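You operate a simulated robot arm through the tools that you are given. There is no shell and no other tool. Be economical: measure what you need, move in short steps, check, and stop when the job is done.

Carry out the task below with a simulated robot arm. There is one attempt and no reset: what you move stays moved.

## Task
Take the cream block marked "N3" from the top of the side bench and put it on the top of the drawer cabinet. Then fetch the foam cap marked "right" from the top of the side bench and set it on the upper shelf under the grey bench. Then put the roller that says "feed" from the top of the side bench on the teal mat. Keep to this order. Set down upright: foam cap.

It is judged by the outcome, as a careful person would: the job done as asked, and still so three seconds after it is handed in. It fails if anything else is knocked over, pushed out of place, dropped, spilled or broken. Lids that push on must go on centred and level and be pressed home; caps that screw on are set level and turned clockwise until they are tight.

## Robot
A 7-joint arm with a two-finger parallel gripper on a trunk, on a base that drives. Base frame: it is fixed to the floor where the robot stands at the start and does not move with it; the origin is under the middle of the robot, x ahead of it, y to its left, z up. Units: m, rad, N and s.
Its first joint turns from -2.897 to 2.897 rad. Places, roughly: teal mat (42x25 cm) [0.7, -2.32, 0.92]; top of the drawer cabinet (16x44 cm) [0.78, -2.64, 0.92]; upper shelf under the grey bench [-0.6, 1.9, 0.5]. Payload 1.57 kg.
The tool frame sits at the grasp point between the pads (the TCP): z along the fingers, y along the line on which they close. The tips reach 0.03 m beyond it. The gripper opens to 0.08 m. The fingers are 0.017 m wide and 0.012 m thick; the gripper's body (0.04 by 0.082 m) begins 0.08 m behind the TCP.
Orientation is that of the tool frame in the base frame, as a unit quaternion [w, x, y, z]. With the fingers straight down and closing along the base's y, the tool's x points along the base's -x, its y along +y and its z along -z.

## Interface
- The arm moves only by the tool drive_tool. Its argument "targets" is a list of rows, each an object (a shift or turn left out is 0, a gripper value left out holds the last) with "translation": the shift along the tool's x, y, z in m, a list of three; "delta_rot": the turn, a rotation vector about the tool's x, y, z in rad, a list of three; "jaw": the finger opening in m, from 0 to 0.08. In form: [{"translation": [dx, dy, dz], "delta_rot": [rx, ry, rz], "jaw": jaw}, ...]. A call has 1 to 10 rows; each row is the pose to reach, as a shift and turn from the pose commanded when the call began, along the tool's axes at that moment. Each row takes 0.2 s and may step no farther than 0.05 m and 0.15 rad from the row before; otherwise, or with a gripper value out of range, the whole call is refused. A pose out of reach is approached as far as the arm can. The call stops where the force on the tool passes 40 N (or 10 N more than at its start, if that is more) or the arm is blocked; 0.2 s more then pass. Each finger travels about 0.153 m/s and halts on what it meets, pressing with about 39 N; the grip force reading is that of the motor and also rises with nothing between the fingers. The clock runs only during rows and for 0.2 s after the last one: add rows that repeat a pose to give the fingers time. The reply holds the time, the measured pose of the TCP, the force on the tool along the base axes, the opening and the grip force, in the units named above and with some noise, with the torque about the TCP (base axes, N m) and any sound that the robot's microphone picked up, and new pictures: "views" is both (left out), scene, wrist or none.
- Cameras (640 x 400 px; columns grow to the right, rows downward): "scene" is now at [-0.011, 0.1999, 1.3733]; the picture's right is [0.13, -0.99, 0.00], its down [-0.53, -0.07, -0.85] and it looks along [0.84, 0.11, -0.53] (base axes); focal length 287 px, centre (320, 200). "wrist" rides on the gripper at [0.072, -0.007, -0.122] in the tool frame; the picture's right is [0.09, 1.00, 0.00], its down [-0.84, 0.08, -0.54] and it looks along [-0.54, 0.05, 0.84] (tool axes); focal length 238 px, centre (320, 200). There is no depth. A picture from a camera that has moved, and an enlarged one, comes with that camera's place and axes in the base frame and with its lens.
- base_move(legs): drives the robot by 1 to 6 legs, each [ahead, left, turn to the left] in m, m and rad, along the robot's own axes; the way and the turn of a leg run together, so that a leg with both is an arc; at most 1.5 m and 3.142 rad a leg. The arm and the cameras ride along, it lands a little off, and it stops where it bumps. It gives what a move gives, and a new picture of the scene camera.
- head_to(pan, tilt): turns the head with the scene camera to pan (to the left, within 2.496 rad either way) and tilt (down, from -0.506 to 1.204), counted from straight ahead of the robot. It gives what a move gives, and a new picture of the scene camera.
- close_up(camera, box): a new picture of the part [left, top, right, bottom] of that camera's present view, enlarged. No time passes.
- sign_off(): hands the job in; it is judged then, once.

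Go step by step. Nothing tells you exact positions but the pictures and the camera data: compare them with the known pose of the tool, close in by small moves and look again before you grip or let go. The budget is 165 turns and 260 pictures, counting those below and the enlarged ones. Unless the task says otherwise, let go and move clear before handing in, and close with one line.

The tools are called after "Call:" by a JSON object that holds its "method" and its "body". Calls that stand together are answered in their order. drive_tool: Moves the arm, as the interface text tells. Its arguments: {"type":"object","properties":{"targets":{"type":"array"},"views":{"type":"string","enum":["both","scene","wrist","none"]}},"required":["targets"]} The other tools are called the same way: base_move (legs) drives the base; head_to (pan, tilt) turns the head that bears the scene camera; close_up (camera, box) takes an enlarged picture of a part of a camera's view; sign_off () hands the job in.

At the start:

```text
clock: 0.0
ee_pos: [0.3283, 0.355, 1.0886]
ee_rot: [0.0, 0.0, 1.0, 0.0]
ft_force: [0.3, -1.1, 0.0]
wrist_torque: [-0.02, -0.02, -0.01]
finger_gap: 0.08
finger_force: 0.0
robot x, y, heading: [0.0003, -0.0043, -0.004]
head pan, tilt: [0.126, 0.559]
```

scene: 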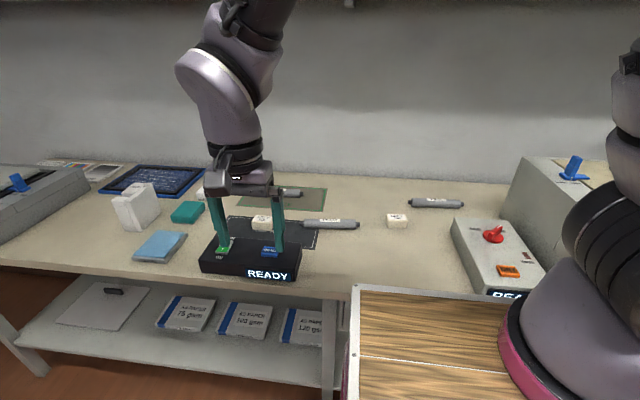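
wrist: 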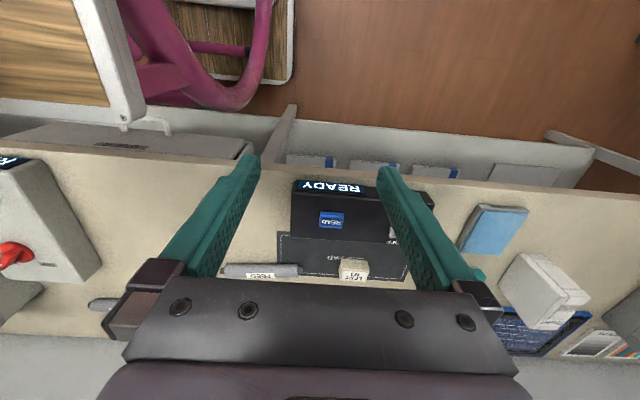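

I see a bench ahead with small blocks, rollers and panels on it. I'll enlarge the pictures to read the labels first.

Call:
{"method": "close_up", "body": {"camera": "scene", "box": [180, 160, 340, 260]}}

Call:
{"method": "close_up", "body": {"camera": "scene", "box": [340, 160, 500, 260]}}

Call:
{"method": "close_up", "body": {"camera": "wrist", "box": [210, 170, 450, 320]}}

```text
4.00 times, centred on (260, 210) of scene
camera zoom: at [-0.011, 0.1999, 1.3733], right [0.13, -0.99, 0.0], down [-0.53, -0.07, -0.85], along [0.84, 0.11, -0.53], focal length 1146 px, centre (560, 160)
```

zoom: 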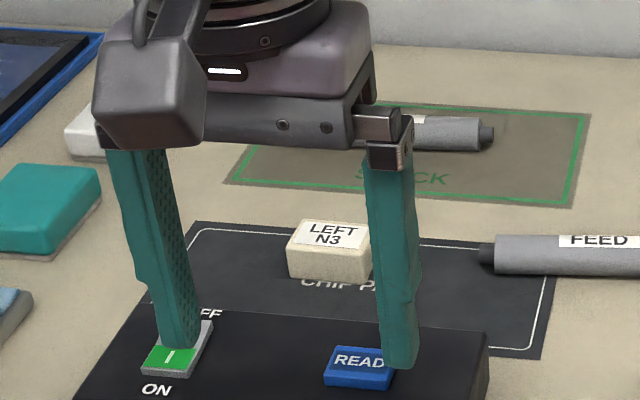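

```text
4.00 times, centred on (420, 210) of scene
camera zoom: at [-0.011, 0.1999, 1.3733], right [0.13, -0.99, 0.0], down [-0.53, -0.07, -0.85], along [0.84, 0.11, -0.53], focal length 1146 px, centre (-80, 160)
```

zoom: 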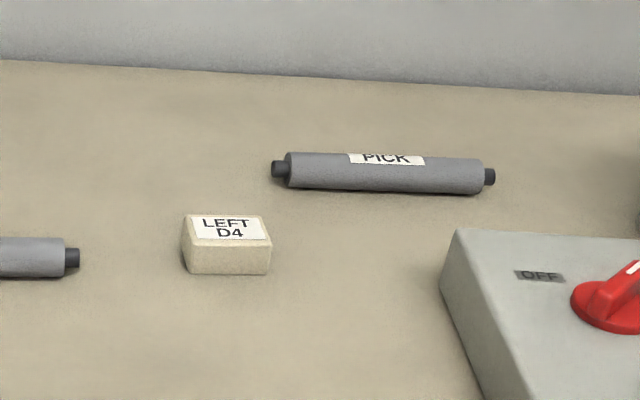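

```text
2.67 times, centred on (330, 245) of wrist
camera zoom: at [0.2542, 0.3469, 1.2119], right [-0.09, 1.0, 0.0], down [0.84, 0.08, 0.54], along [0.54, 0.05, -0.84], focal length 636 px, centre (293, 80)
```

zoom: 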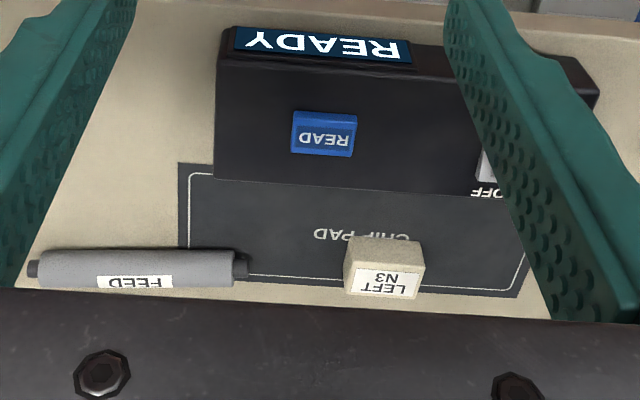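

The block "LEFT N3" and the roller "FEED" are on the bench ahead; I haven't found the foam cap yet. I'll look around with the head.

Call:
{"method": "head_to", "body": {"pan": 0.9, "tilt": 0.5}}

Call:
{"method": "head_to", "body": {"pan": 1.9, "tilt": 0.5}}

Call:
{"method": "head_to", "body": {"pan": -0.8, "tilt": 0.5}}

Call:
{"method": "head_to", "body": {"pan": -1.7, "tilt": 0.4}}

Call:
{"method": "head_to", "body": {"pan": -2.4, "tilt": 0.4}}

```text
clock: 1.1
ee_pos: [0.327, 0.3544, 1.089]
ee_rot: [-0.001, 0.0, 1.0, 0.0]
ft_force: [-0.4, -0.4, 0.2]
wrist_torque: [-0.01, -0.02, -0.03]
finger_gap: 0.0798
finger_force: 0.0
robot x, y, heading: [-0.0036, -0.0017, -0.002]
head pan, tilt: [0.901, 0.499]
camera scene: at [-0.0433, 0.26, 1.3787], right [0.78, -0.62, 0.0], down [-0.3, -0.38, -0.88], along [0.55, 0.69, -0.48], focal length 287 px, centre (320, 200)
```

scene: 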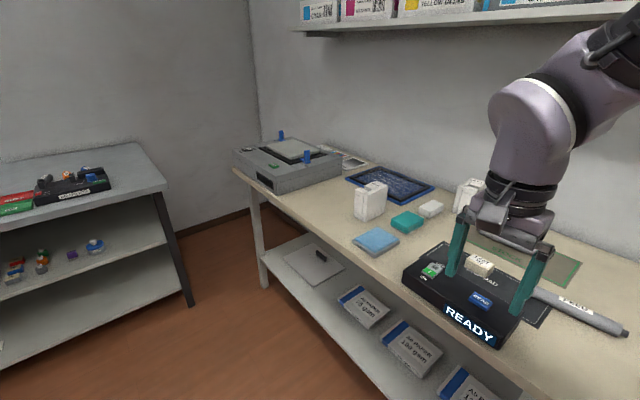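

```text
clock: 2.4
ee_pos: [0.3278, 0.3535, 1.089]
ee_rot: [0.001, 0.0, 1.0, 0.0]
ft_force: [0.0, 0.4, 0.7]
wrist_torque: [0.01, 0.02, 0.0]
finger_gap: 0.08
finger_force: 0.1
robot x, y, heading: [-0.0004, -0.0001, -0.0]
head pan, tilt: [1.901, 0.499]
camera scene: at [-0.1293, 0.2748, 1.3787], right [0.95, 0.32, 0.0], down [0.15, -0.45, -0.88], along [-0.28, 0.83, -0.48], focal length 287 px, centre (320, 200)
```

scene: 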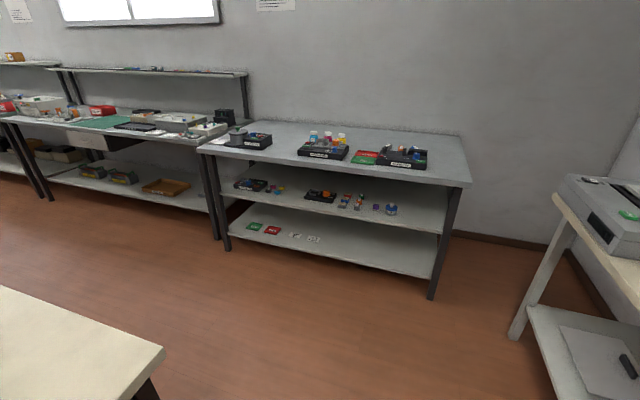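

```text
clock: 4.8
ee_pos: [0.3273, 0.3539, 1.0886]
ee_rot: [0.0, 0.0, 1.0, 0.0]
ft_force: [0.1, -0.4, 0.2]
wrist_torque: [0.01, 0.05, -0.01]
finger_gap: 0.0801
finger_force: 0.0
robot x, y, heading: [0.0019, -0.0019, -0.001]
head pan, tilt: [-0.799, 0.499]
camera scene: at [-0.0364, 0.1235, 1.3787], right [-0.72, -0.7, 0.0], down [-0.33, 0.34, -0.88], along [0.61, -0.63, -0.48], focal length 287 px, centre (320, 200)
```

scene: 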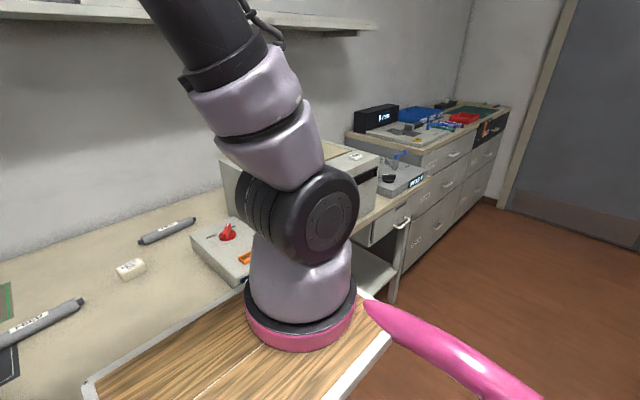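

```text
clock: 6.0
ee_pos: [0.3271, 0.3531, 1.0895]
ee_rot: [0.0, 0.0, 1.0, 0.0]
ft_force: [-0.2, -0.5, 0.0]
wrist_torque: [0.01, -0.02, -0.05]
finger_gap: 0.0802
finger_force: 0.0
robot x, y, heading: [0.0014, 0.0001, 0.003]
head pan, tilt: [-1.7, 0.4]
camera scene: at [-0.1117, 0.0969, 1.3878], right [-0.99, 0.13, 0.0], down [0.05, 0.39, -0.92], along [-0.12, -0.91, -0.39], focal length 287 px, centre (320, 200)
```

scene: 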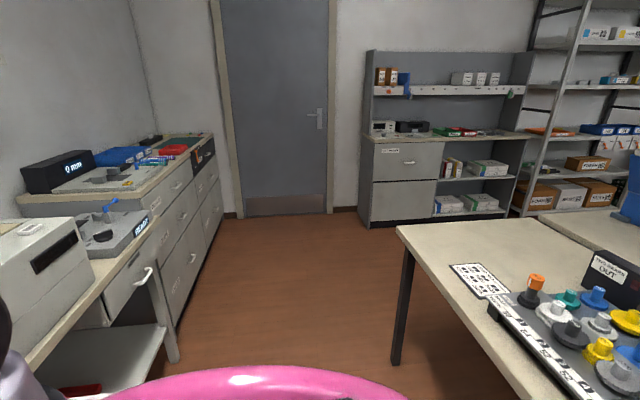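

```text
clock: 7.1
ee_pos: [0.3279, 0.3539, 1.0888]
ee_rot: [0.0, 0.0, 1.0, -0.001]
ft_force: [-0.2, -0.3, 0.7]
wrist_torque: [0.01, -0.04, 0.04]
finger_gap: 0.0801
finger_force: 0.0
robot x, y, heading: [0.0005, -0.0006, 0.0]
head pan, tilt: [-2.4, 0.4]
camera scene: at [-0.1681, 0.1261, 1.3878], right [-0.68, 0.74, 0.0], down [0.29, 0.26, -0.92], along [-0.68, -0.62, -0.39], focal length 287 px, centre (320, 200)
```

scene: 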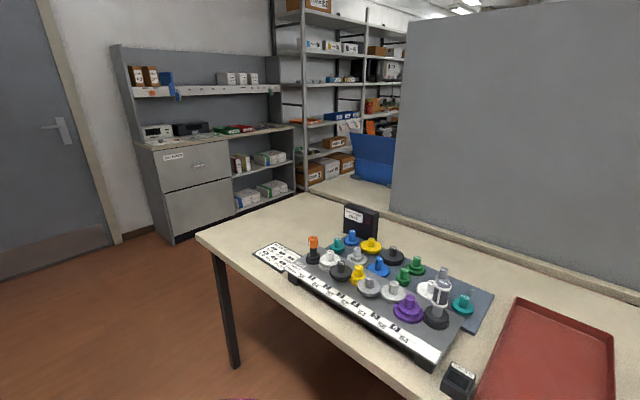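

The side bench is the one ahead; white foam end caps stand on its left part. I'll look there to read them.

Call:
{"method": "head_to", "body": {"pan": 0.75, "tilt": 0.65}}

Call:
{"method": "close_up", "body": {"camera": "scene", "box": [280, 120, 440, 220]}}

Call:
{"method": "close_up", "body": {"camera": "scene", "box": [440, 120, 600, 220]}}

Call:
{"method": "close_up", "body": {"camera": "wrist", "box": [440, 190, 640, 370]}}

```text
clock: 9.8
ee_pos: [0.3278, 0.3544, 1.0895]
ee_rot: [0.0, 0.0, 1.0, 0.0]
ft_force: [0.8, 1.2, 0.0]
wrist_torque: [0.01, 0.03, 0.02]
finger_gap: 0.08
finger_force: 0.2
robot x, y, heading: [-0.0029, -0.0003, -0.002]
head pan, tilt: [0.75, 0.649]
camera scene: at [-0.0363, 0.2479, 1.3653], right [0.68, -0.73, 0.0], down [-0.44, -0.41, -0.8], along [0.58, 0.54, -0.6], focal length 287 px, centre (320, 200)
```

scene: 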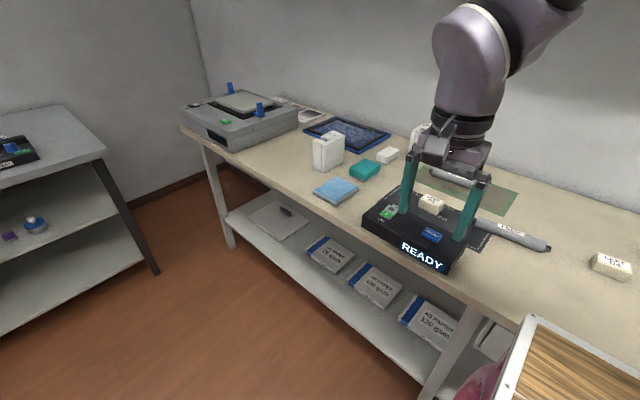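

```text
4.00 times, centred on (360, 170) of scene
camera zoom: at [-0.0363, 0.2479, 1.3653], right [0.68, -0.73, 0.0], down [-0.44, -0.41, -0.8], along [0.58, 0.54, -0.6], focal length 1146 px, centre (160, 320)
```

zoom: 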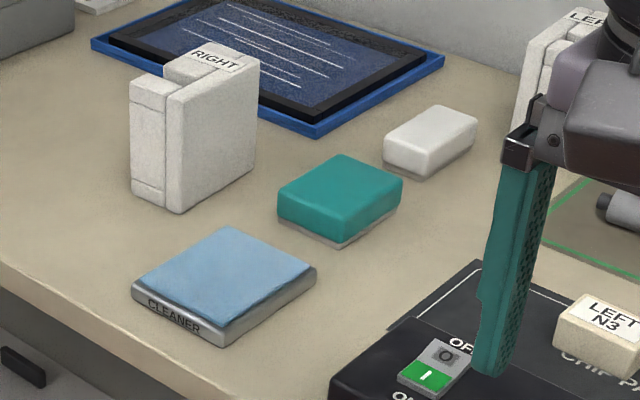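

```text
4.00 times, centred on (520, 170) of scene
camera zoom: at [-0.0363, 0.2479, 1.3653], right [0.68, -0.73, 0.0], down [-0.44, -0.41, -0.8], along [0.58, 0.54, -0.6], focal length 1146 px, centre (-480, 320)
```

zoom: 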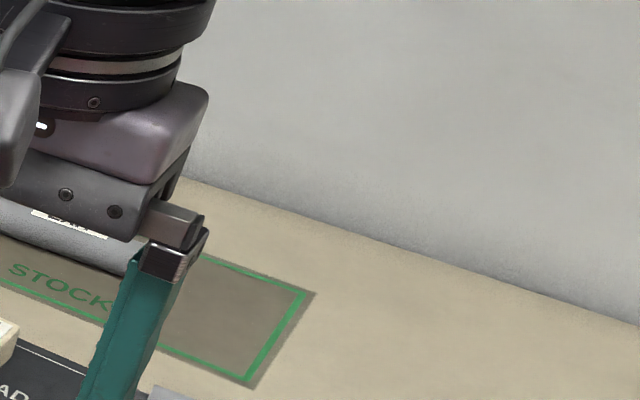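

```text
2.22 times, centred on (540, 280) of wrist
camera zoom: at [0.2542, 0.3469, 1.2119], right [-0.09, 1.0, 0.0], down [0.84, 0.08, 0.54], along [0.54, 0.05, -0.84], focal length 530 px, centre (-169, 22)
```

zoom: 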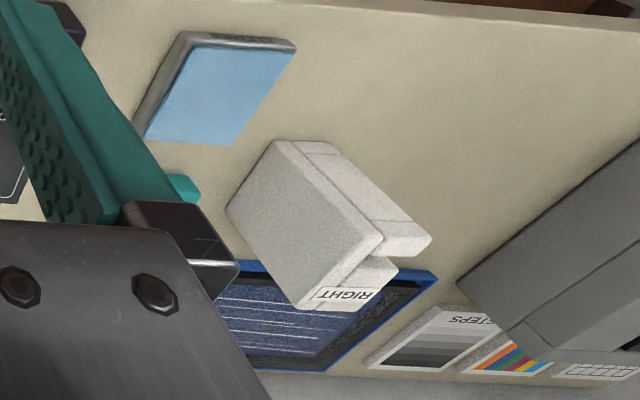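

The foam cap "RIGHT" is near (0.80, 0.97) and block N3 near (0.74, 0.49, 0.80). I'll bring the hand above N3 at a safe height and look.

Call:
{"method": "drive_tool", "body": {"targets": [{"translation": [-0.04, 0.013, 0.01]}, {"translation": [-0.08, 0.026, 0.02]}, {"translation": [-0.12, 0.039, 0.03]}, {"translation": [-0.16, 0.052, 0.04]}, {"translation": [-0.2, 0.065, 0.05]}, {"translation": [-0.24, 0.078, 0.06]}, {"translation": [-0.28, 0.091, 0.07]}, {"translation": [-0.32, 0.104, 0.08]}, {"translation": [-0.36, 0.117, 0.09]}, {"translation": [-0.4, 0.13, 0.1]}]}}

Call:
{"method": "close_up", "body": {"camera": "wrist", "box": [210, 100, 450, 250]}}

```text
clock: 12.0
ee_pos: [0.7282, 0.4846, 0.9916]
ee_rot: [0.0, -0.001, 1.0, 0.001]
ft_force: [-0.8, 0.6, 0.8]
wrist_torque: [-0.02, 0.0, -0.01]
finger_gap: 0.0801
finger_force: 0.0
robot x, y, heading: [0.0006, -0.0024, 0.0]
head pan, tilt: [0.75, 0.649]
camera scene: at [-0.0369, 0.2478, 1.3653], right [0.68, -0.73, 0.0], down [-0.44, -0.41, -0.8], along [0.58, 0.54, -0.6], focal length 287 px, centre (320, 200)
camera wrist: at [0.6543, 0.4775, 1.1132], right [-0.09, 1.0, 0.0], down [0.84, 0.08, 0.54], along [0.54, 0.05, -0.84], focal length 238 px, centre (320, 200)
```

scene: 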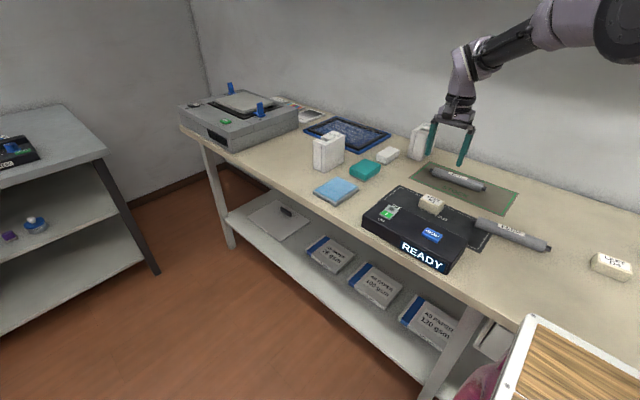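
wrist: 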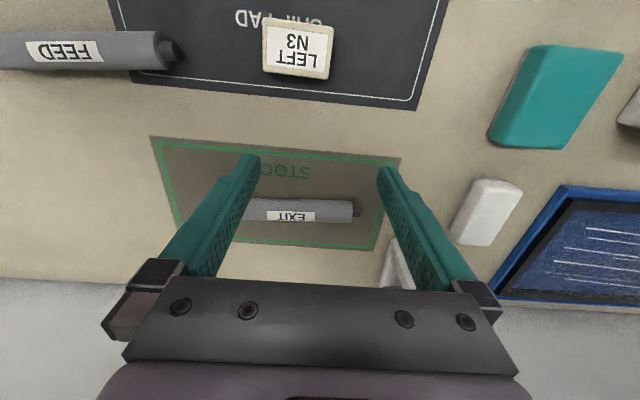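

```text
2.67 times, centred on (330, 175) of wrist
camera zoom: at [0.6543, 0.4775, 1.1132], right [-0.09, 1.0, 0.0], down [0.84, 0.08, 0.54], along [0.54, 0.05, -0.84], focal length 636 px, centre (293, 267)
```

zoom: 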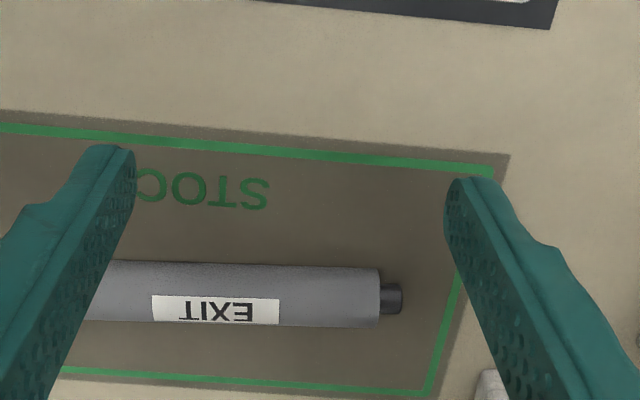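

The bench is higher than I first took it: triangulating again gives N3 at about (0.657, 0.460), top z≈0.866. I'll move right above it.

Call:
{"method": "drive_tool", "body": {"targets": [{"translation": [0.035, -0.012, 0.0]}, {"translation": [0.071, -0.025, 0.0]}, {"translation": [0.071, -0.025, 0.02]}]}}

Call:
{"method": "close_up", "body": {"camera": "wrist", "box": [210, 100, 450, 250]}}

```text
clock: 12.8
ee_pos: [0.6552, 0.4587, 0.9694]
ee_rot: [0.0, 0.0, 1.0, 0.0]
ft_force: [0.6, -0.5, 0.3]
wrist_torque: [0.02, 0.0, -0.02]
finger_gap: 0.08
finger_force: 0.2
robot x, y, heading: [0.002, 0.003, 0.007]
head pan, tilt: [0.75, 0.649]
camera scene: at [-0.0363, 0.2479, 1.3653], right [0.68, -0.73, 0.0], down [-0.44, -0.41, -0.8], along [0.58, 0.54, -0.6], focal length 287 px, centre (320, 200)
camera wrist: at [0.5826, 0.4518, 1.0923], right [-0.09, 1.0, 0.0], down [0.84, 0.08, 0.54], along [0.54, 0.05, -0.84], focal length 238 px, centre (320, 200)
```

scene: 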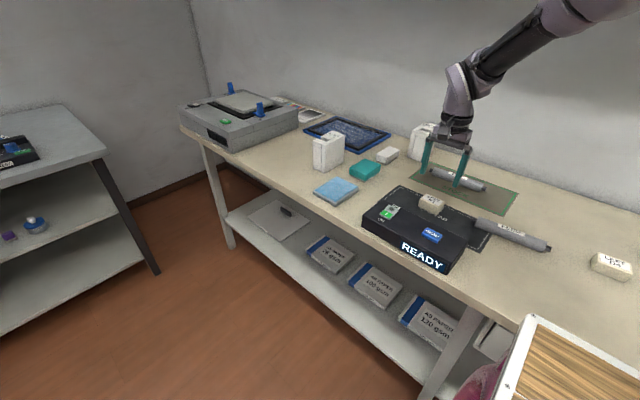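
wrist: 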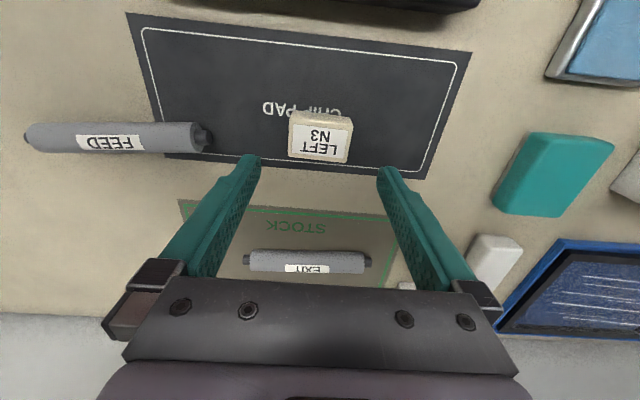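

```text
2.67 times, centred on (330, 175) of wrist
camera zoom: at [0.5826, 0.4518, 1.0923], right [-0.09, 1.0, 0.0], down [0.84, 0.08, 0.54], along [0.54, 0.05, -0.84], focal length 636 px, centre (293, 267)
```

zoom: 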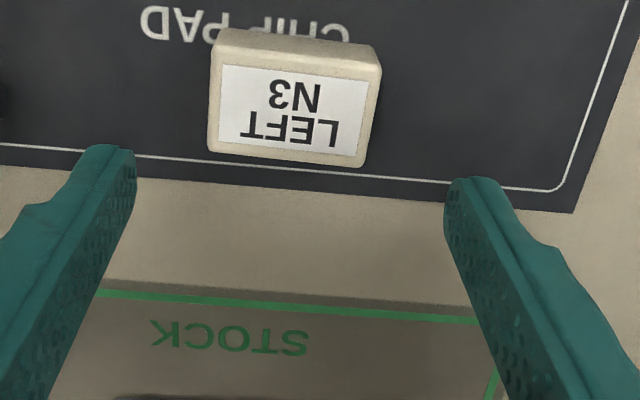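

N3 is at (0.657, 0.459), top ≈0.874, aligned with the hand and about 5.4 cm wide across the jaw. I'll descend around it.

Call:
{"method": "drive_tool", "body": {"targets": [{"translation": [-0.001, 0.0, 0.04]}, {"translation": [-0.001, 0.0, 0.07]}, {"translation": [-0.001, 0.0, 0.08]}]}}

Call:
{"method": "close_up", "body": {"camera": "wrist", "box": [210, 100, 450, 250]}}

```text
clock: 13.6
ee_pos: [0.6573, 0.46, 0.8897]
ee_rot: [-0.001, 0.001, 1.0, 0.0]
ft_force: [-0.1, -0.1, 0.0]
wrist_torque: [-0.03, -0.03, 0.03]
finger_gap: 0.0798
finger_force: 0.0
robot x, y, heading: [-0.003, 0.006, -0.004]
head pan, tilt: [0.75, 0.649]
camera scene: at [-0.0365, 0.2479, 1.3653], right [0.68, -0.73, 0.0], down [-0.44, -0.41, -0.8], along [0.58, 0.54, -0.6], focal length 287 px, centre (320, 200)
camera wrist: at [0.5844, 0.4521, 1.012], right [-0.09, 1.0, 0.0], down [0.84, 0.08, 0.54], along [0.54, 0.05, -0.84], focal length 238 px, centre (320, 200)
```

scene: 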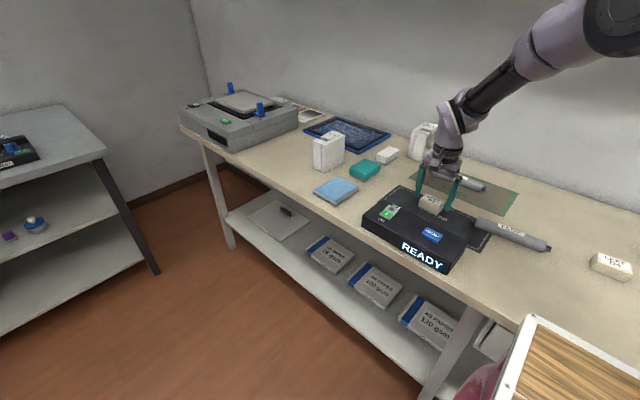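
wrist: 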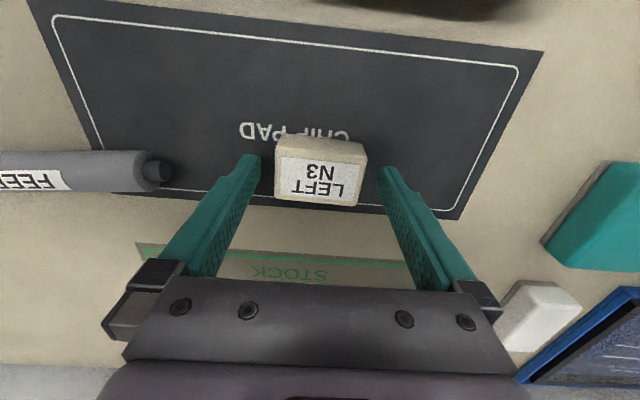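

```text
2.67 times, centred on (330, 175) of wrist
camera zoom: at [0.5844, 0.4521, 1.012], right [-0.09, 1.0, 0.0], down [0.84, 0.08, 0.54], along [0.54, 0.05, -0.84], focal length 636 px, centre (293, 267)
```

zoom: 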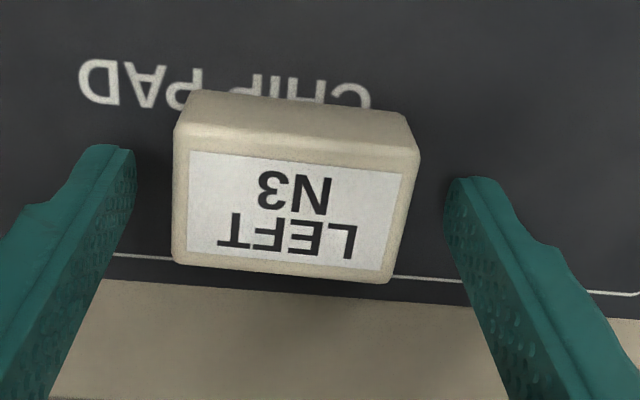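

The fingers straddle the block well. I'll lower another centimetre and grip.

Call:
{"method": "drive_tool", "body": {"targets": [{"translation": [0.0, -0.001, 0.006]}, {"translation": [0.0, -0.001, 0.011]}, {"translation": [0.0, -0.001, 0.014]}]}}

```text
clock: 14.4
ee_pos: [0.659, 0.4577, 0.8749]
ee_rot: [0.0, 0.001, 1.0, 0.0]
ft_force: [0.6, -0.2, 0.8]
wrist_torque: [0.0, -0.02, -0.02]
finger_gap: 0.0798
finger_force: 0.1
robot x, y, heading: [-0.0001, -0.0004, -0.001]
head pan, tilt: [0.75, 0.649]
camera scene: at [-0.0364, 0.248, 1.3653], right [0.68, -0.73, 0.0], down [-0.44, -0.41, -0.8], along [0.58, 0.54, -0.6], focal length 287 px, centre (320, 200)
camera wrist: at [0.5843, 0.4507, 0.9979], right [-0.09, 1.0, 0.0], down [0.84, 0.08, 0.54], along [0.54, 0.05, -0.84], focal length 238 px, centre (320, 200)
```

scene: 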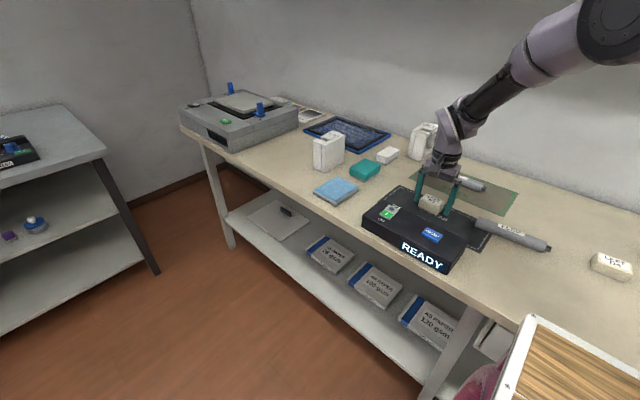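
wrist: 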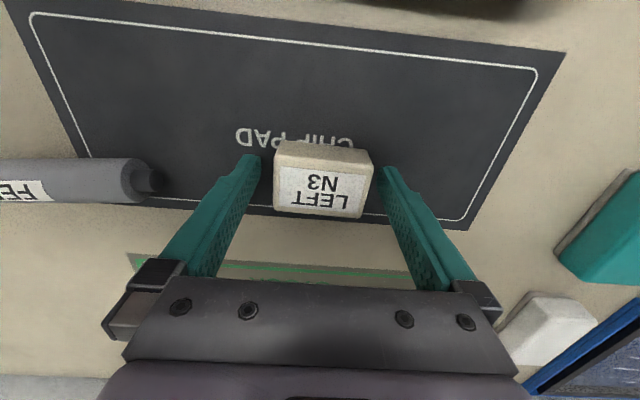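

No contact yet and the pads cover the block's sides. Closing, then a small lift.

Call:
{"method": "drive_tool", "body": {"targets": [{"translation": [0, 0, 0], "jaw": 0.06}, {"translation": [0, 0, 0], "jaw": 0.04}, {"translation": [0, 0, 0], "jaw": 0.04}, {"translation": [0, 0, -0.02], "jaw": 0.04}, {"translation": [0, 0, -0.05], "jaw": 0.04}]}}

```text
clock: 15.6
ee_pos: [0.6585, 0.4586, 0.9257]
ee_rot: [0.0, 0.0, 1.0, 0.001]
ft_force: [0.4, -0.2, 0.1]
wrist_torque: [-0.01, -0.02, 0.01]
finger_gap: 0.0588
finger_force: 39.0
robot x, y, heading: [-0.0044, 0.0003, -0.001]
head pan, tilt: [0.75, 0.649]
camera scene: at [-0.0362, 0.2481, 1.3653], right [0.68, -0.73, 0.0], down [-0.44, -0.41, -0.8], along [0.58, 0.54, -0.6], focal length 287 px, centre (320, 200)
camera wrist: at [0.5845, 0.451, 1.0483], right [-0.09, 1.0, 0.0], down [0.84, 0.08, 0.54], along [0.54, 0.05, -0.84], focal length 238 px, centre (320, 200)
```

scene: 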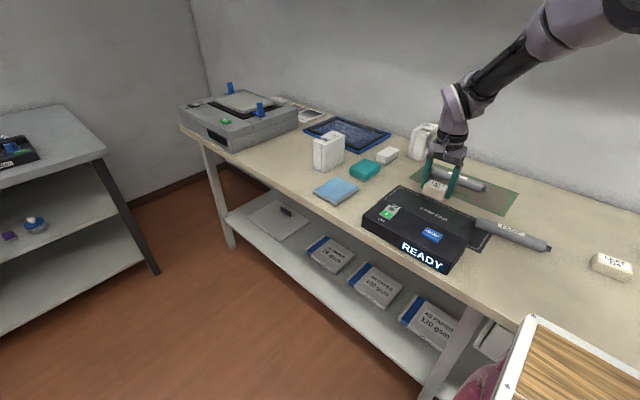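
wrist: 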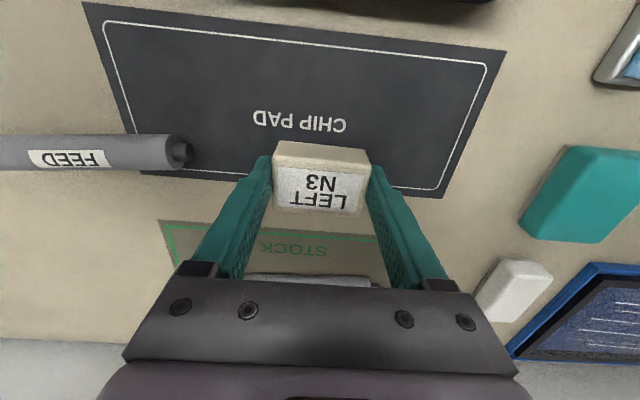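

N3 is held (5.9 cm). I'll raise it and retract the arm towards the robot before driving.

Call:
{"method": "drive_tool", "body": {"targets": [{"translation": [0, 0, -0.05]}, {"translation": [0.04, 0, -0.09]}, {"translation": [0.08, -0.01, -0.12]}, {"translation": [0.12, -0.02, -0.14]}, {"translation": [0.16, -0.03, -0.16]}, {"translation": [0.2, -0.04, -0.17]}, {"translation": [0.24, -0.05, -0.18]}, {"translation": [0.28, -0.06, -0.19]}, {"translation": [0.31, -0.08, -0.2]}, {"translation": [0.33, -0.1, -0.2]}], "views": "none"}}

Call:
{"method": "head_to", "body": {"pan": -1.3, "tilt": 0.6}}

```text
refused: row 2 steps farther than a row can; nothing moved
```

```text
clock: 17.5
ee_pos: [0.6571, 0.4588, 0.9267]
ee_rot: [0.0, 0.0, 1.0, -0.001]
ft_force: [-0.1, 0.0, -0.2]
wrist_torque: [0.01, 0.01, 0.0]
finger_gap: 0.0588
finger_force: 38.6
robot x, y, heading: [0.0036, -0.0013, 0.001]
head pan, tilt: [-1.3, 0.6]
camera scene: at [-0.0761, 0.1036, 1.3696], right [-0.96, -0.27, 0.0], down [-0.15, 0.54, -0.83], along [0.22, -0.8, -0.56], focal length 287 px, centre (320, 200)
```

scene: 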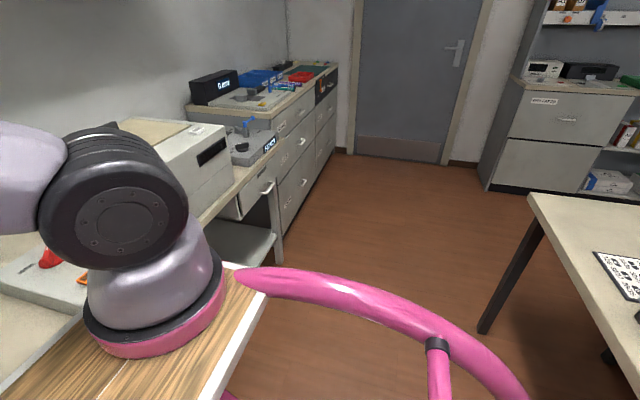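

Row step limits refused the last move; retrying with smaller steps.

Call:
{"method": "drive_tool", "body": {"targets": [{"translation": [0, 0, -0.045]}, {"translation": [0.02, 0, -0.085]}, {"translation": [0.06, -0.01, -0.11]}, {"translation": [0.1, -0.02, -0.13]}, {"translation": [0.14, -0.03, -0.15]}, {"translation": [0.18, -0.04, -0.165]}, {"translation": [0.22, -0.05, -0.18]}, {"translation": [0.26, -0.06, -0.19]}, {"translation": [0.295, -0.08, -0.2]}, {"translation": [0.33, -0.1, -0.2]}], "views": "none"}}

Call:
{"method": "base_move", "body": {"legs": [[-0.12, 0, 0], [0, -1.2, 0]]}}

```text
clock: 19.7
ee_pos: [0.3295, 0.3581, 1.1246]
ee_rot: [0.0, 0.0, 1.0, 0.0]
ft_force: [1.0, -0.2, -1.3]
wrist_torque: [-0.02, 0.02, 0.01]
finger_gap: 0.0586
finger_force: 38.9
robot x, y, heading: [0.0008, -0.0011, -0.003]
head pan, tilt: [-1.3, 0.6]
```

```text
clock: 26.6
ee_pos: [0.211, -0.8379, 1.1252]
ee_rot: [0.0, -0.002, 1.0, 0.0]
ft_force: [-0.2, -0.2, -0.7]
wrist_torque: [0.01, 0.02, -0.01]
finger_gap: 0.0591
finger_force: 38.9
robot x, y, heading: [-0.1148, -1.1971, 0.006]
head pan, tilt: [-1.3, 0.6]
camera scene: at [-0.1937, -1.0947, 1.3696], right [-0.96, -0.27, 0.0], down [-0.15, 0.54, -0.83], along [0.22, -0.79, -0.56], focal length 287 px, centre (320, 200)
```

scene: 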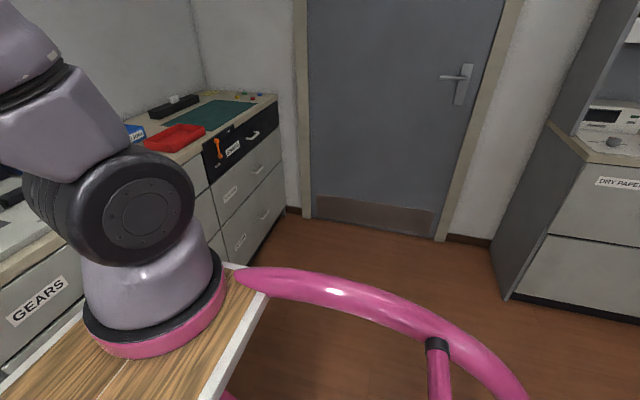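

The way along the cabinets is clear; the mat is at the far end. Driving on to about y = -2.35 and looking at the cabinet.

Call:
{"method": "base_move", "body": {"legs": [[0, -1.15, 0]]}}

Call:
{"method": "head_to", "body": {"pan": -0.15, "tilt": 0.65}}

```text
clock: 32.5
ee_pos: [0.2185, -1.9849, 1.1247]
ee_rot: [0.0, -0.007, 1.0, -0.001]
ft_force: [0.1, -0.3, 0.1]
wrist_torque: [0.02, 0.01, -0.02]
finger_gap: 0.0587
finger_force: 38.7
robot x, y, heading: [-0.1066, -2.3464, 0.013]
head pan, tilt: [-1.3, 0.6]
camera scene: at [-0.1846, -2.2445, 1.3696], right [-0.96, -0.28, 0.0], down [-0.16, 0.54, -0.83], along [0.23, -0.79, -0.56], focal length 287 px, centre (320, 200)
```

scene: 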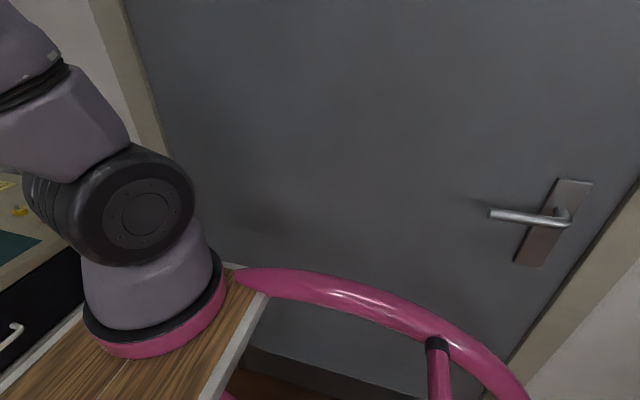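

```text
clock: 33.9
ee_pos: [0.2173, -1.9849, 1.1248]
ee_rot: [0.0, -0.007, 1.0, 0.001]
ft_force: [-0.4, -0.2, -0.2]
wrist_torque: [0.02, 0.02, 0.02]
finger_gap: 0.0587
finger_force: 38.9
robot x, y, heading: [-0.1043, -2.3486, 0.014]
head pan, tilt: [-0.15, 0.649]
camera scene: at [-0.1234, -2.1716, 1.3653], right [-0.14, -0.99, 0.0], down [-0.6, 0.08, -0.8], along [0.79, -0.11, -0.6], focal length 287 px, centre (320, 200)
```

scene: 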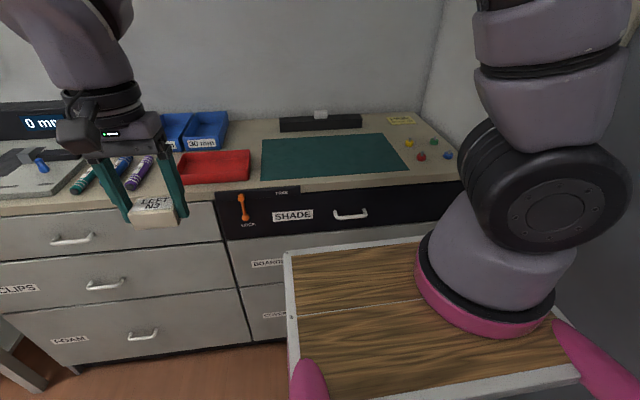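

The teal mat is ahead; the free strip of the cabinet top is right of it, with some push-pins. Enlarging that area.

Call:
{"method": "close_up", "body": {"camera": "scene", "box": [360, 95, 480, 170]}}

Call:
{"method": "close_up", "body": {"camera": "scene", "box": [160, 90, 480, 290]}}

```text
5.33 times, centred on (420, 132) of scene
camera zoom: at [-0.1234, -2.1716, 1.3653], right [-0.14, -0.99, 0.0], down [-0.6, 0.08, -0.8], along [0.79, -0.11, -0.6], focal length 1528 px, centre (-213, 560)
```

zoom: 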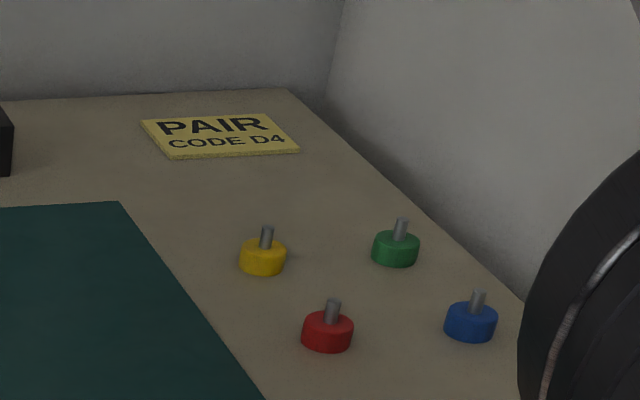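

```text
2.00 times, centred on (320, 190) of scene
camera zoom: at [-0.1234, -2.1716, 1.3653], right [-0.14, -0.99, 0.0], down [-0.6, 0.08, -0.8], along [0.79, -0.11, -0.6], focal length 573 px, centre (320, 220)
```

zoom: 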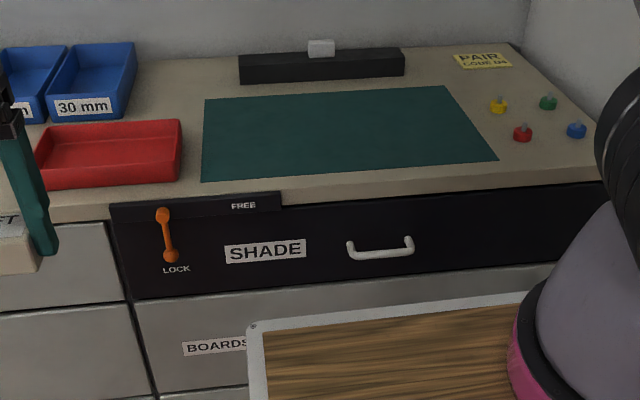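

The free spot is between the pins (x≤0.78) and the yellow note (x≥0.92), about (0.845, -2.645). I'll drive forward a little for reach, and swing the arm out high.

Call:
{"method": "base_move", "body": {"legs": [[0.05, 0, -0.014]]}}

Call:
{"method": "drive_tool", "body": {"targets": [{"translation": [-0.043, -0.016, 0]}, {"translation": [-0.086, -0.033, 0]}, {"translation": [-0.13, -0.05, 0]}, {"translation": [-0.17, -0.066, 0]}, {"translation": [-0.21, -0.08, 0]}, {"translation": [-0.25, -0.1, 0]}, {"translation": [-0.29, -0.12, 0]}], "views": "none"}}

```text
clock: 34.8
ee_pos: [0.2731, -1.9876, 1.1253]
ee_rot: [0.0, 0.0, 1.0, 0.0]
ft_force: [0.1, 0.0, -0.1]
wrist_torque: [-0.01, -0.02, -0.04]
finger_gap: 0.0587
finger_force: 39.3
robot x, y, heading: [-0.0593, -2.3454, 0.001]
head pan, tilt: [-0.15, 0.649]
camera scene: at [-0.0707, -2.171, 1.3653], right [-0.15, -0.99, 0.0], down [-0.6, 0.09, -0.8], along [0.79, -0.12, -0.6], focal length 287 px, centre (320, 200)
```

scene: 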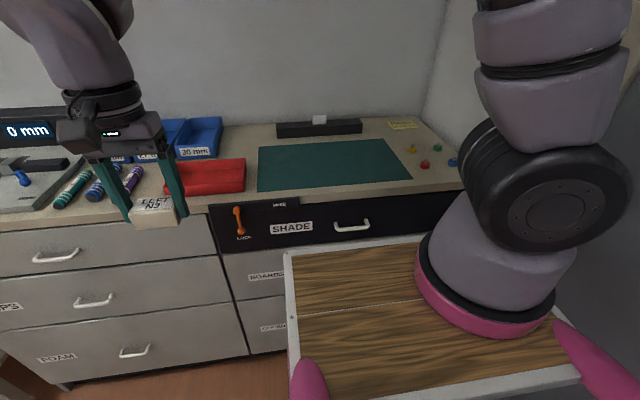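

```text
clock: 36.4
ee_pos: [0.5625, -2.1085, 1.1257]
ee_rot: [0.0, 0.0, 1.0, -0.001]
ft_force: [0.0, 0.6, 0.3]
wrist_torque: [-0.04, -0.02, -0.03]
finger_gap: 0.0589
finger_force: 39.4
robot x, y, heading: [-0.0567, -2.3454, -0.005]
head pan, tilt: [-0.15, 0.649]
```

Now carry it across to above the free spot.

Call:
{"method": "drive_tool", "body": {"targets": [{"translation": [-0.02, -0.042, 0]}, {"translation": [-0.04, -0.084, 0]}, {"translation": [-0.06, -0.126, 0]}, {"translation": [-0.08, -0.168, 0]}, {"translation": [-0.1, -0.21, 0]}, {"translation": [-0.12, -0.252, 0]}, {"translation": [-0.14, -0.294, 0]}, {"translation": [-0.16, -0.336, 0]}, {"translation": [-0.18, -0.378, 0]}, {"translation": [-0.2, -0.42, 0]}], "views": "none"}}

Call:
{"method": "drive_tool", "body": {"targets": [{"translation": [-0.03, -0.036, 0]}, {"translation": [-0.06, -0.076, 0]}, {"translation": [-0.083, -0.117, 0]}, {"translation": [-0.083, -0.117, 0.04]}]}}

```text
clock: 38.6
ee_pos: [0.7633, -2.5285, 1.1243]
ee_rot: [0.0, 0.0, 1.0, 0.0]
ft_force: [-0.4, 1.6, -0.6]
wrist_torque: [-0.08, 0.03, -0.03]
finger_gap: 0.0587
finger_force: 38.9
robot x, y, heading: [-0.0576, -2.3443, -0.002]
head pan, tilt: [-0.15, 0.649]
```

```text
clock: 39.6
ee_pos: [0.8449, -2.6469, 1.085]
ee_rot: [-0.001, 0.001, 1.0, -0.001]
ft_force: [-0.1, 0.1, -0.1]
wrist_torque: [0.01, 0.02, -0.02]
finger_gap: 0.0589
finger_force: 39.1
robot x, y, heading: [-0.0567, -2.3477, 0.0]
head pan, tilt: [-0.15, 0.649]
camera scene: at [-0.071, -2.171, 1.3653], right [-0.15, -0.99, 0.0], down [-0.6, 0.09, -0.8], along [0.79, -0.12, -0.6], focal length 287 px, centre (320, 200)
camera wrist: at [0.7713, -2.6539, 1.208], right [-0.09, 1.0, 0.0], down [0.84, 0.08, 0.54], along [0.54, 0.05, -0.84], focal length 238 px, centre (320, 200)
```

scene: 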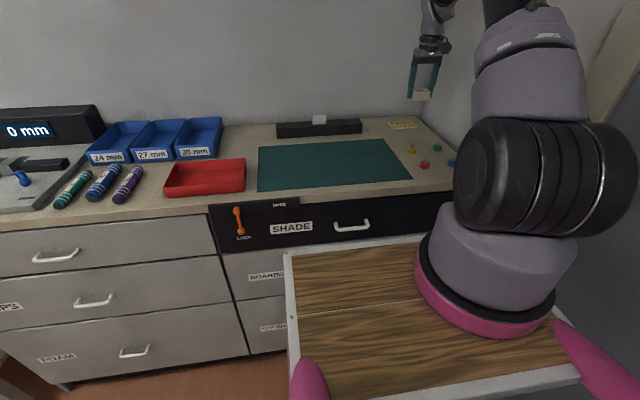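
wrist: 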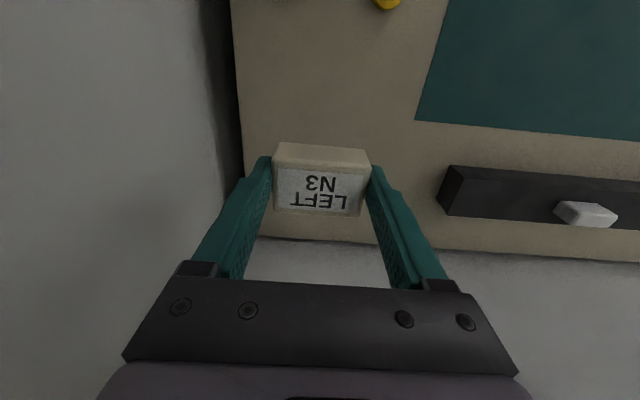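

The spot below is free. I'll shift 2 cm away from the side wall and descend to just above the top.

Call:
{"method": "drive_tool", "body": {"targets": [{"translation": [0, 0.02, 0.03]}, {"translation": [0, 0.02, 0.06]}, {"translation": [0, 0.02, 0.09]}, {"translation": [0, 0.02, 0.11]}, {"translation": [0, 0.02, 0.12]}]}}

```text
clock: 40.8
ee_pos: [0.8446, -2.6268, 0.9647]
ee_rot: [0.0, 0.001, 1.0, 0.0]
ft_force: [0.4, 0.0, -0.5]
wrist_torque: [-0.03, 0.0, 0.01]
finger_gap: 0.0586
finger_force: 39.0
robot x, y, heading: [-0.0549, -2.3474, 0.0]
head pan, tilt: [-0.15, 0.649]
camera scene: at [-0.0709, -2.1711, 1.3653], right [-0.15, -0.99, 0.0], down [-0.6, 0.09, -0.8], along [0.79, -0.12, -0.6], focal length 287 px, centre (320, 200)
camera wrist: at [0.7717, -2.6333, 1.0874], right [-0.09, 1.0, 0.0], down [0.84, 0.08, 0.54], along [0.54, 0.05, -0.84], focal length 238 px, centre (320, 200)
```

scene: 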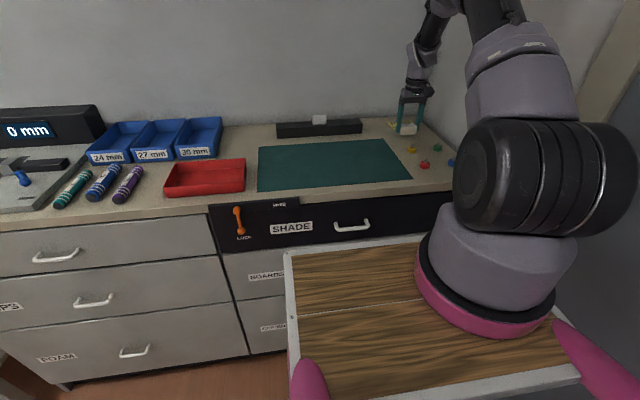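
wrist: 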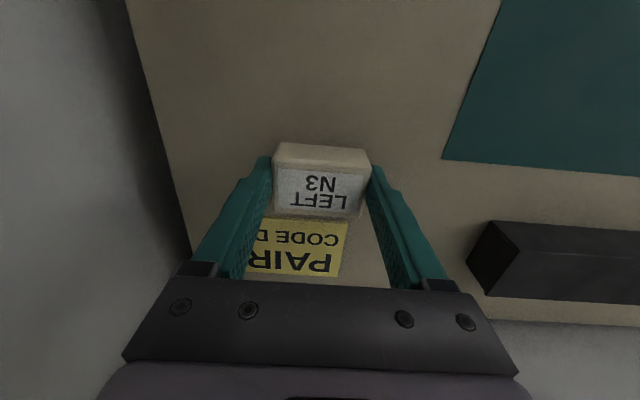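

There's about 4 cm between block and note. Lowering gently to contact.

Call:
{"method": "drive_tool", "body": {"targets": [{"translation": [0, 0, 0.005]}, {"translation": [0, 0, 0.009]}, {"translation": [0, 0, 0.012]}], "views": "wrist"}}

Call:
{"method": "close_up", "body": {"camera": "scene", "box": [370, 80, 466, 140]}}

```text
clock: 41.6
ee_pos: [0.8444, -2.6264, 0.9557]
ee_rot: [0.002, 0.001, 1.0, 0.0]
ft_force: [-4.6, 1.3, 16.1]
wrist_torque: [0.02, 0.2, 0.0]
finger_gap: 0.0587
finger_force: 39.3
robot x, y, heading: [-0.0578, -2.3421, -0.002]
head pan, tilt: [-0.15, 0.649]
camera wrist: at [0.7717, -2.6333, 1.0775], right [-0.09, 1.0, 0.0], down [0.84, 0.08, 0.54], along [0.54, 0.05, -0.84], focal length 238 px, centre (320, 200)
```

wrist: 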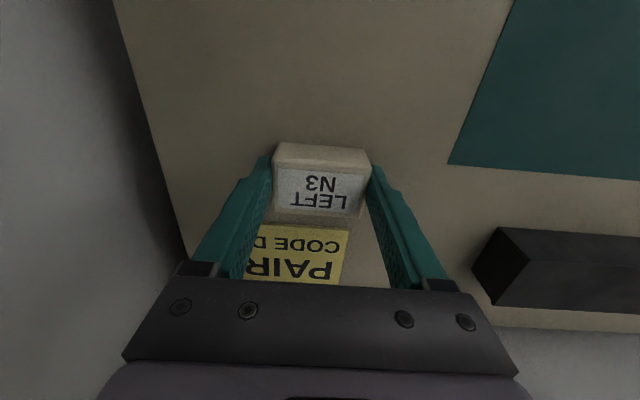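

```text
6.67 times, centred on (418, 110) of scene
camera zoom: at [-0.0716, -2.1709, 1.3653], right [-0.15, -0.99, 0.0], down [-0.6, 0.09, -0.8], along [0.79, -0.12, -0.6], focal length 1910 px, centre (-333, 800)
```

zoom: 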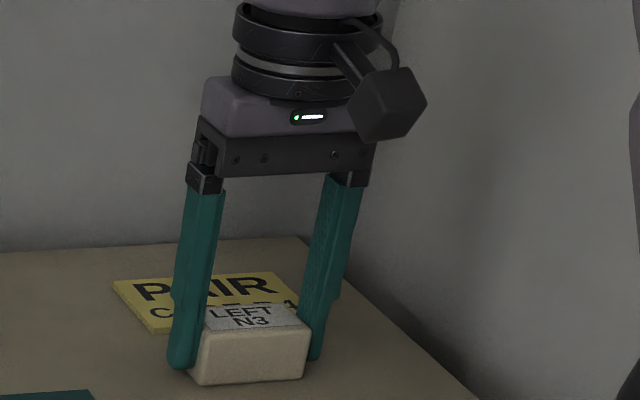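

Contact with 16 N: the block stands on the cabinet top. Opening and rising straight up.

Call:
{"method": "drive_tool", "body": {"targets": [{"translation": [0, 0, -0.003], "jaw": 0.07}, {"translation": [0, 0, -0.003], "jaw": 0.08}, {"translation": [0, 0, -0.003], "jaw": 0.08}, {"translation": [0, 0, -0.04]}, {"translation": [0, 0, -0.09]}, {"translation": [0, 0, -0.13]}, {"translation": [0, 0, -0.17]}]}}

```text
clock: 43.2
ee_pos: [0.8446, -2.6262, 1.1229]
ee_rot: [0.0, 0.001, 1.0, 0.001]
ft_force: [0.3, -0.4, -0.9]
wrist_torque: [0.05, 0.02, -0.04]
finger_gap: 0.0799
finger_force: 0.0
robot x, y, heading: [-0.0556, -2.3479, 0.005]
head pan, tilt: [-0.15, 0.649]
camera scene: at [-0.0704, -2.1712, 1.3654], right [-0.15, -0.99, 0.0], down [-0.6, 0.09, -0.8], along [0.79, -0.12, -0.6], focal length 287 px, centre (320, 200)
camera wrist: at [0.7718, -2.6329, 1.2457], right [-0.09, 1.0, 0.0], down [0.84, 0.08, 0.54], along [0.54, 0.05, -0.84], focal length 238 px, centre (320, 200)
```

scene: 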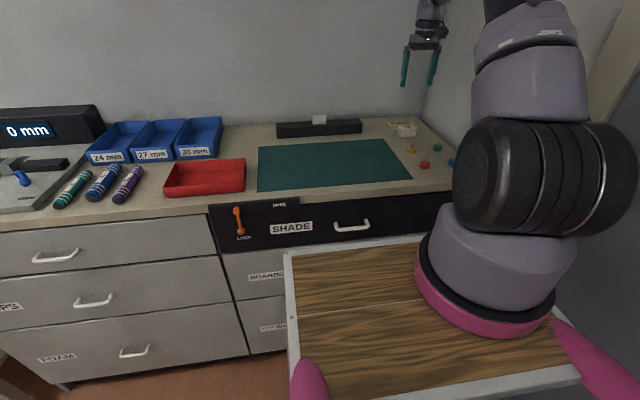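
wrist: 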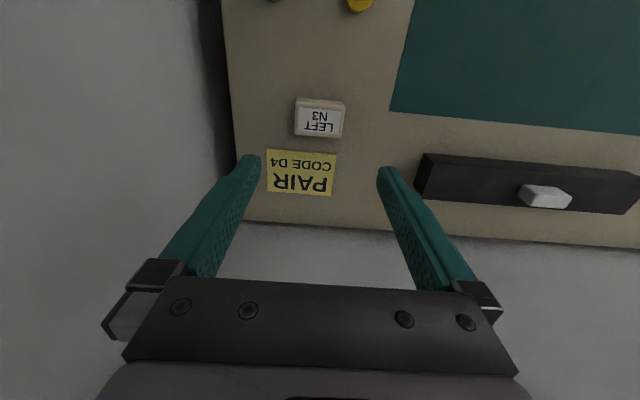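

N3 stands clear on the cabinet top. Now retract the arm the same way and drive back towards the foam cap, which I triangulate at about (0.66, 0.84), top z≈0.955.

Call:
{"method": "drive_tool", "body": {"targets": [{"translation": [0.023, 0.04, 0]}, {"translation": [0.046, 0.08, 0]}, {"translation": [0.069, 0.12, 0]}, {"translation": [0.092, 0.16, 0]}, {"translation": [0.115, 0.2, 0]}, {"translation": [0.138, 0.24, 0]}, {"translation": [0.161, 0.28, 0]}, {"translation": [0.184, 0.32, 0]}, {"translation": [0.207, 0.36, 0]}, {"translation": [0.23, 0.4, 0]}], "views": "none"}}

Call:
{"method": "drive_tool", "body": {"targets": [{"translation": [0.03, 0.035, 0]}, {"translation": [0.065, 0.07, 0]}, {"translation": [0.105, 0.1, 0]}, {"translation": [0.145, 0.13, 0]}, {"translation": [0.185, 0.155, 0]}, {"translation": [0.225, 0.18, 0]}, {"translation": [0.265, 0.2, 0]}, {"translation": [0.3, 0.22, 0]}, {"translation": [0.335, 0.235, 0]}], "views": "none"}}

Call:
{"method": "base_move", "body": {"legs": [[-0.06, 0, 0], [0, 1.3, 0], [0, 1.45, 0]]}}

Call:
{"method": "head_to", "body": {"pan": 0.5, "tilt": 0.7}}

```text
clock: 45.4
ee_pos: [0.6132, -2.2278, 1.1246]
ee_rot: [0.0, 0.001, 1.0, 0.0]
ft_force: [-0.4, -0.4, -1.0]
wrist_torque: [0.04, -0.01, 0.03]
finger_gap: 0.08
finger_force: 0.0
robot x, y, heading: [-0.0572, -2.3462, -0.003]
head pan, tilt: [-0.15, 0.649]
```

```text
clock: 47.4
ee_pos: [0.2802, -1.991, 1.1233]
ee_rot: [0.0, 0.001, 1.0, 0.0]
ft_force: [0.1, -0.7, -0.8]
wrist_torque: [0.02, 0.04, -0.01]
finger_gap: 0.0804
finger_force: 0.0
robot x, y, heading: [-0.0532, -2.3457, -0.001]
head pan, tilt: [-0.15, 0.649]
```

```text
clock: 61.3
ee_pos: [0.1864, 0.7796, 1.1222]
ee_rot: [0.001, -0.012, 1.0, 0.0]
ft_force: [0.5, -0.4, -0.1]
wrist_torque: [0.01, -0.01, 0.01]
finger_gap: 0.0799
finger_force: 0.0
robot x, y, heading: [-0.1393, 0.4135, 0.025]
head pan, tilt: [-0.15, 0.649]
camera scene: at [-0.1607, 0.5911, 1.3653], right [-0.13, -0.99, 0.0], down [-0.6, 0.08, -0.8], along [0.79, -0.1, -0.6], focal length 287 px, centre (320, 200)
```

scene: 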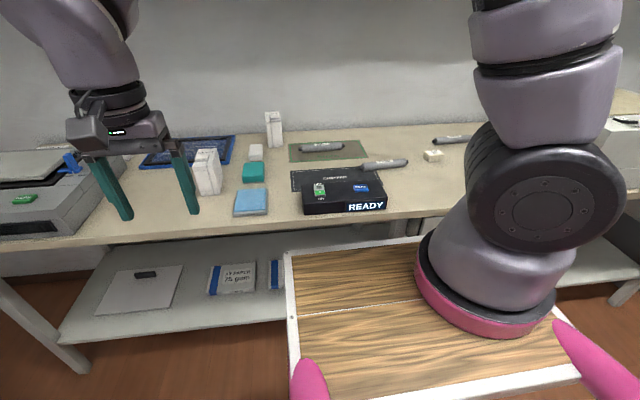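

```text
clock: 62.4
ee_pos: [0.1858, 0.7805, 1.1236]
ee_rot: [0.0, -0.013, 1.0, 0.0]
ft_force: [0.7, 0.3, -1.0]
wrist_torque: [0.0, -0.02, -0.01]
finger_gap: 0.0802
finger_force: 0.1
robot x, y, heading: [-0.1396, 0.4186, 0.025]
head pan, tilt: [0.499, 0.7]
camera scene: at [-0.1732, 0.6444, 1.361], right [0.5, -0.87, 0.0], down [-0.56, -0.32, -0.76], along [0.66, 0.38, -0.64], focal length 287 px, centre (320, 200)
```

scene: 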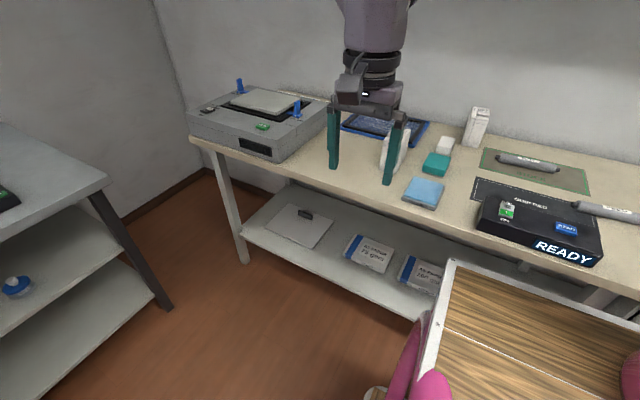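

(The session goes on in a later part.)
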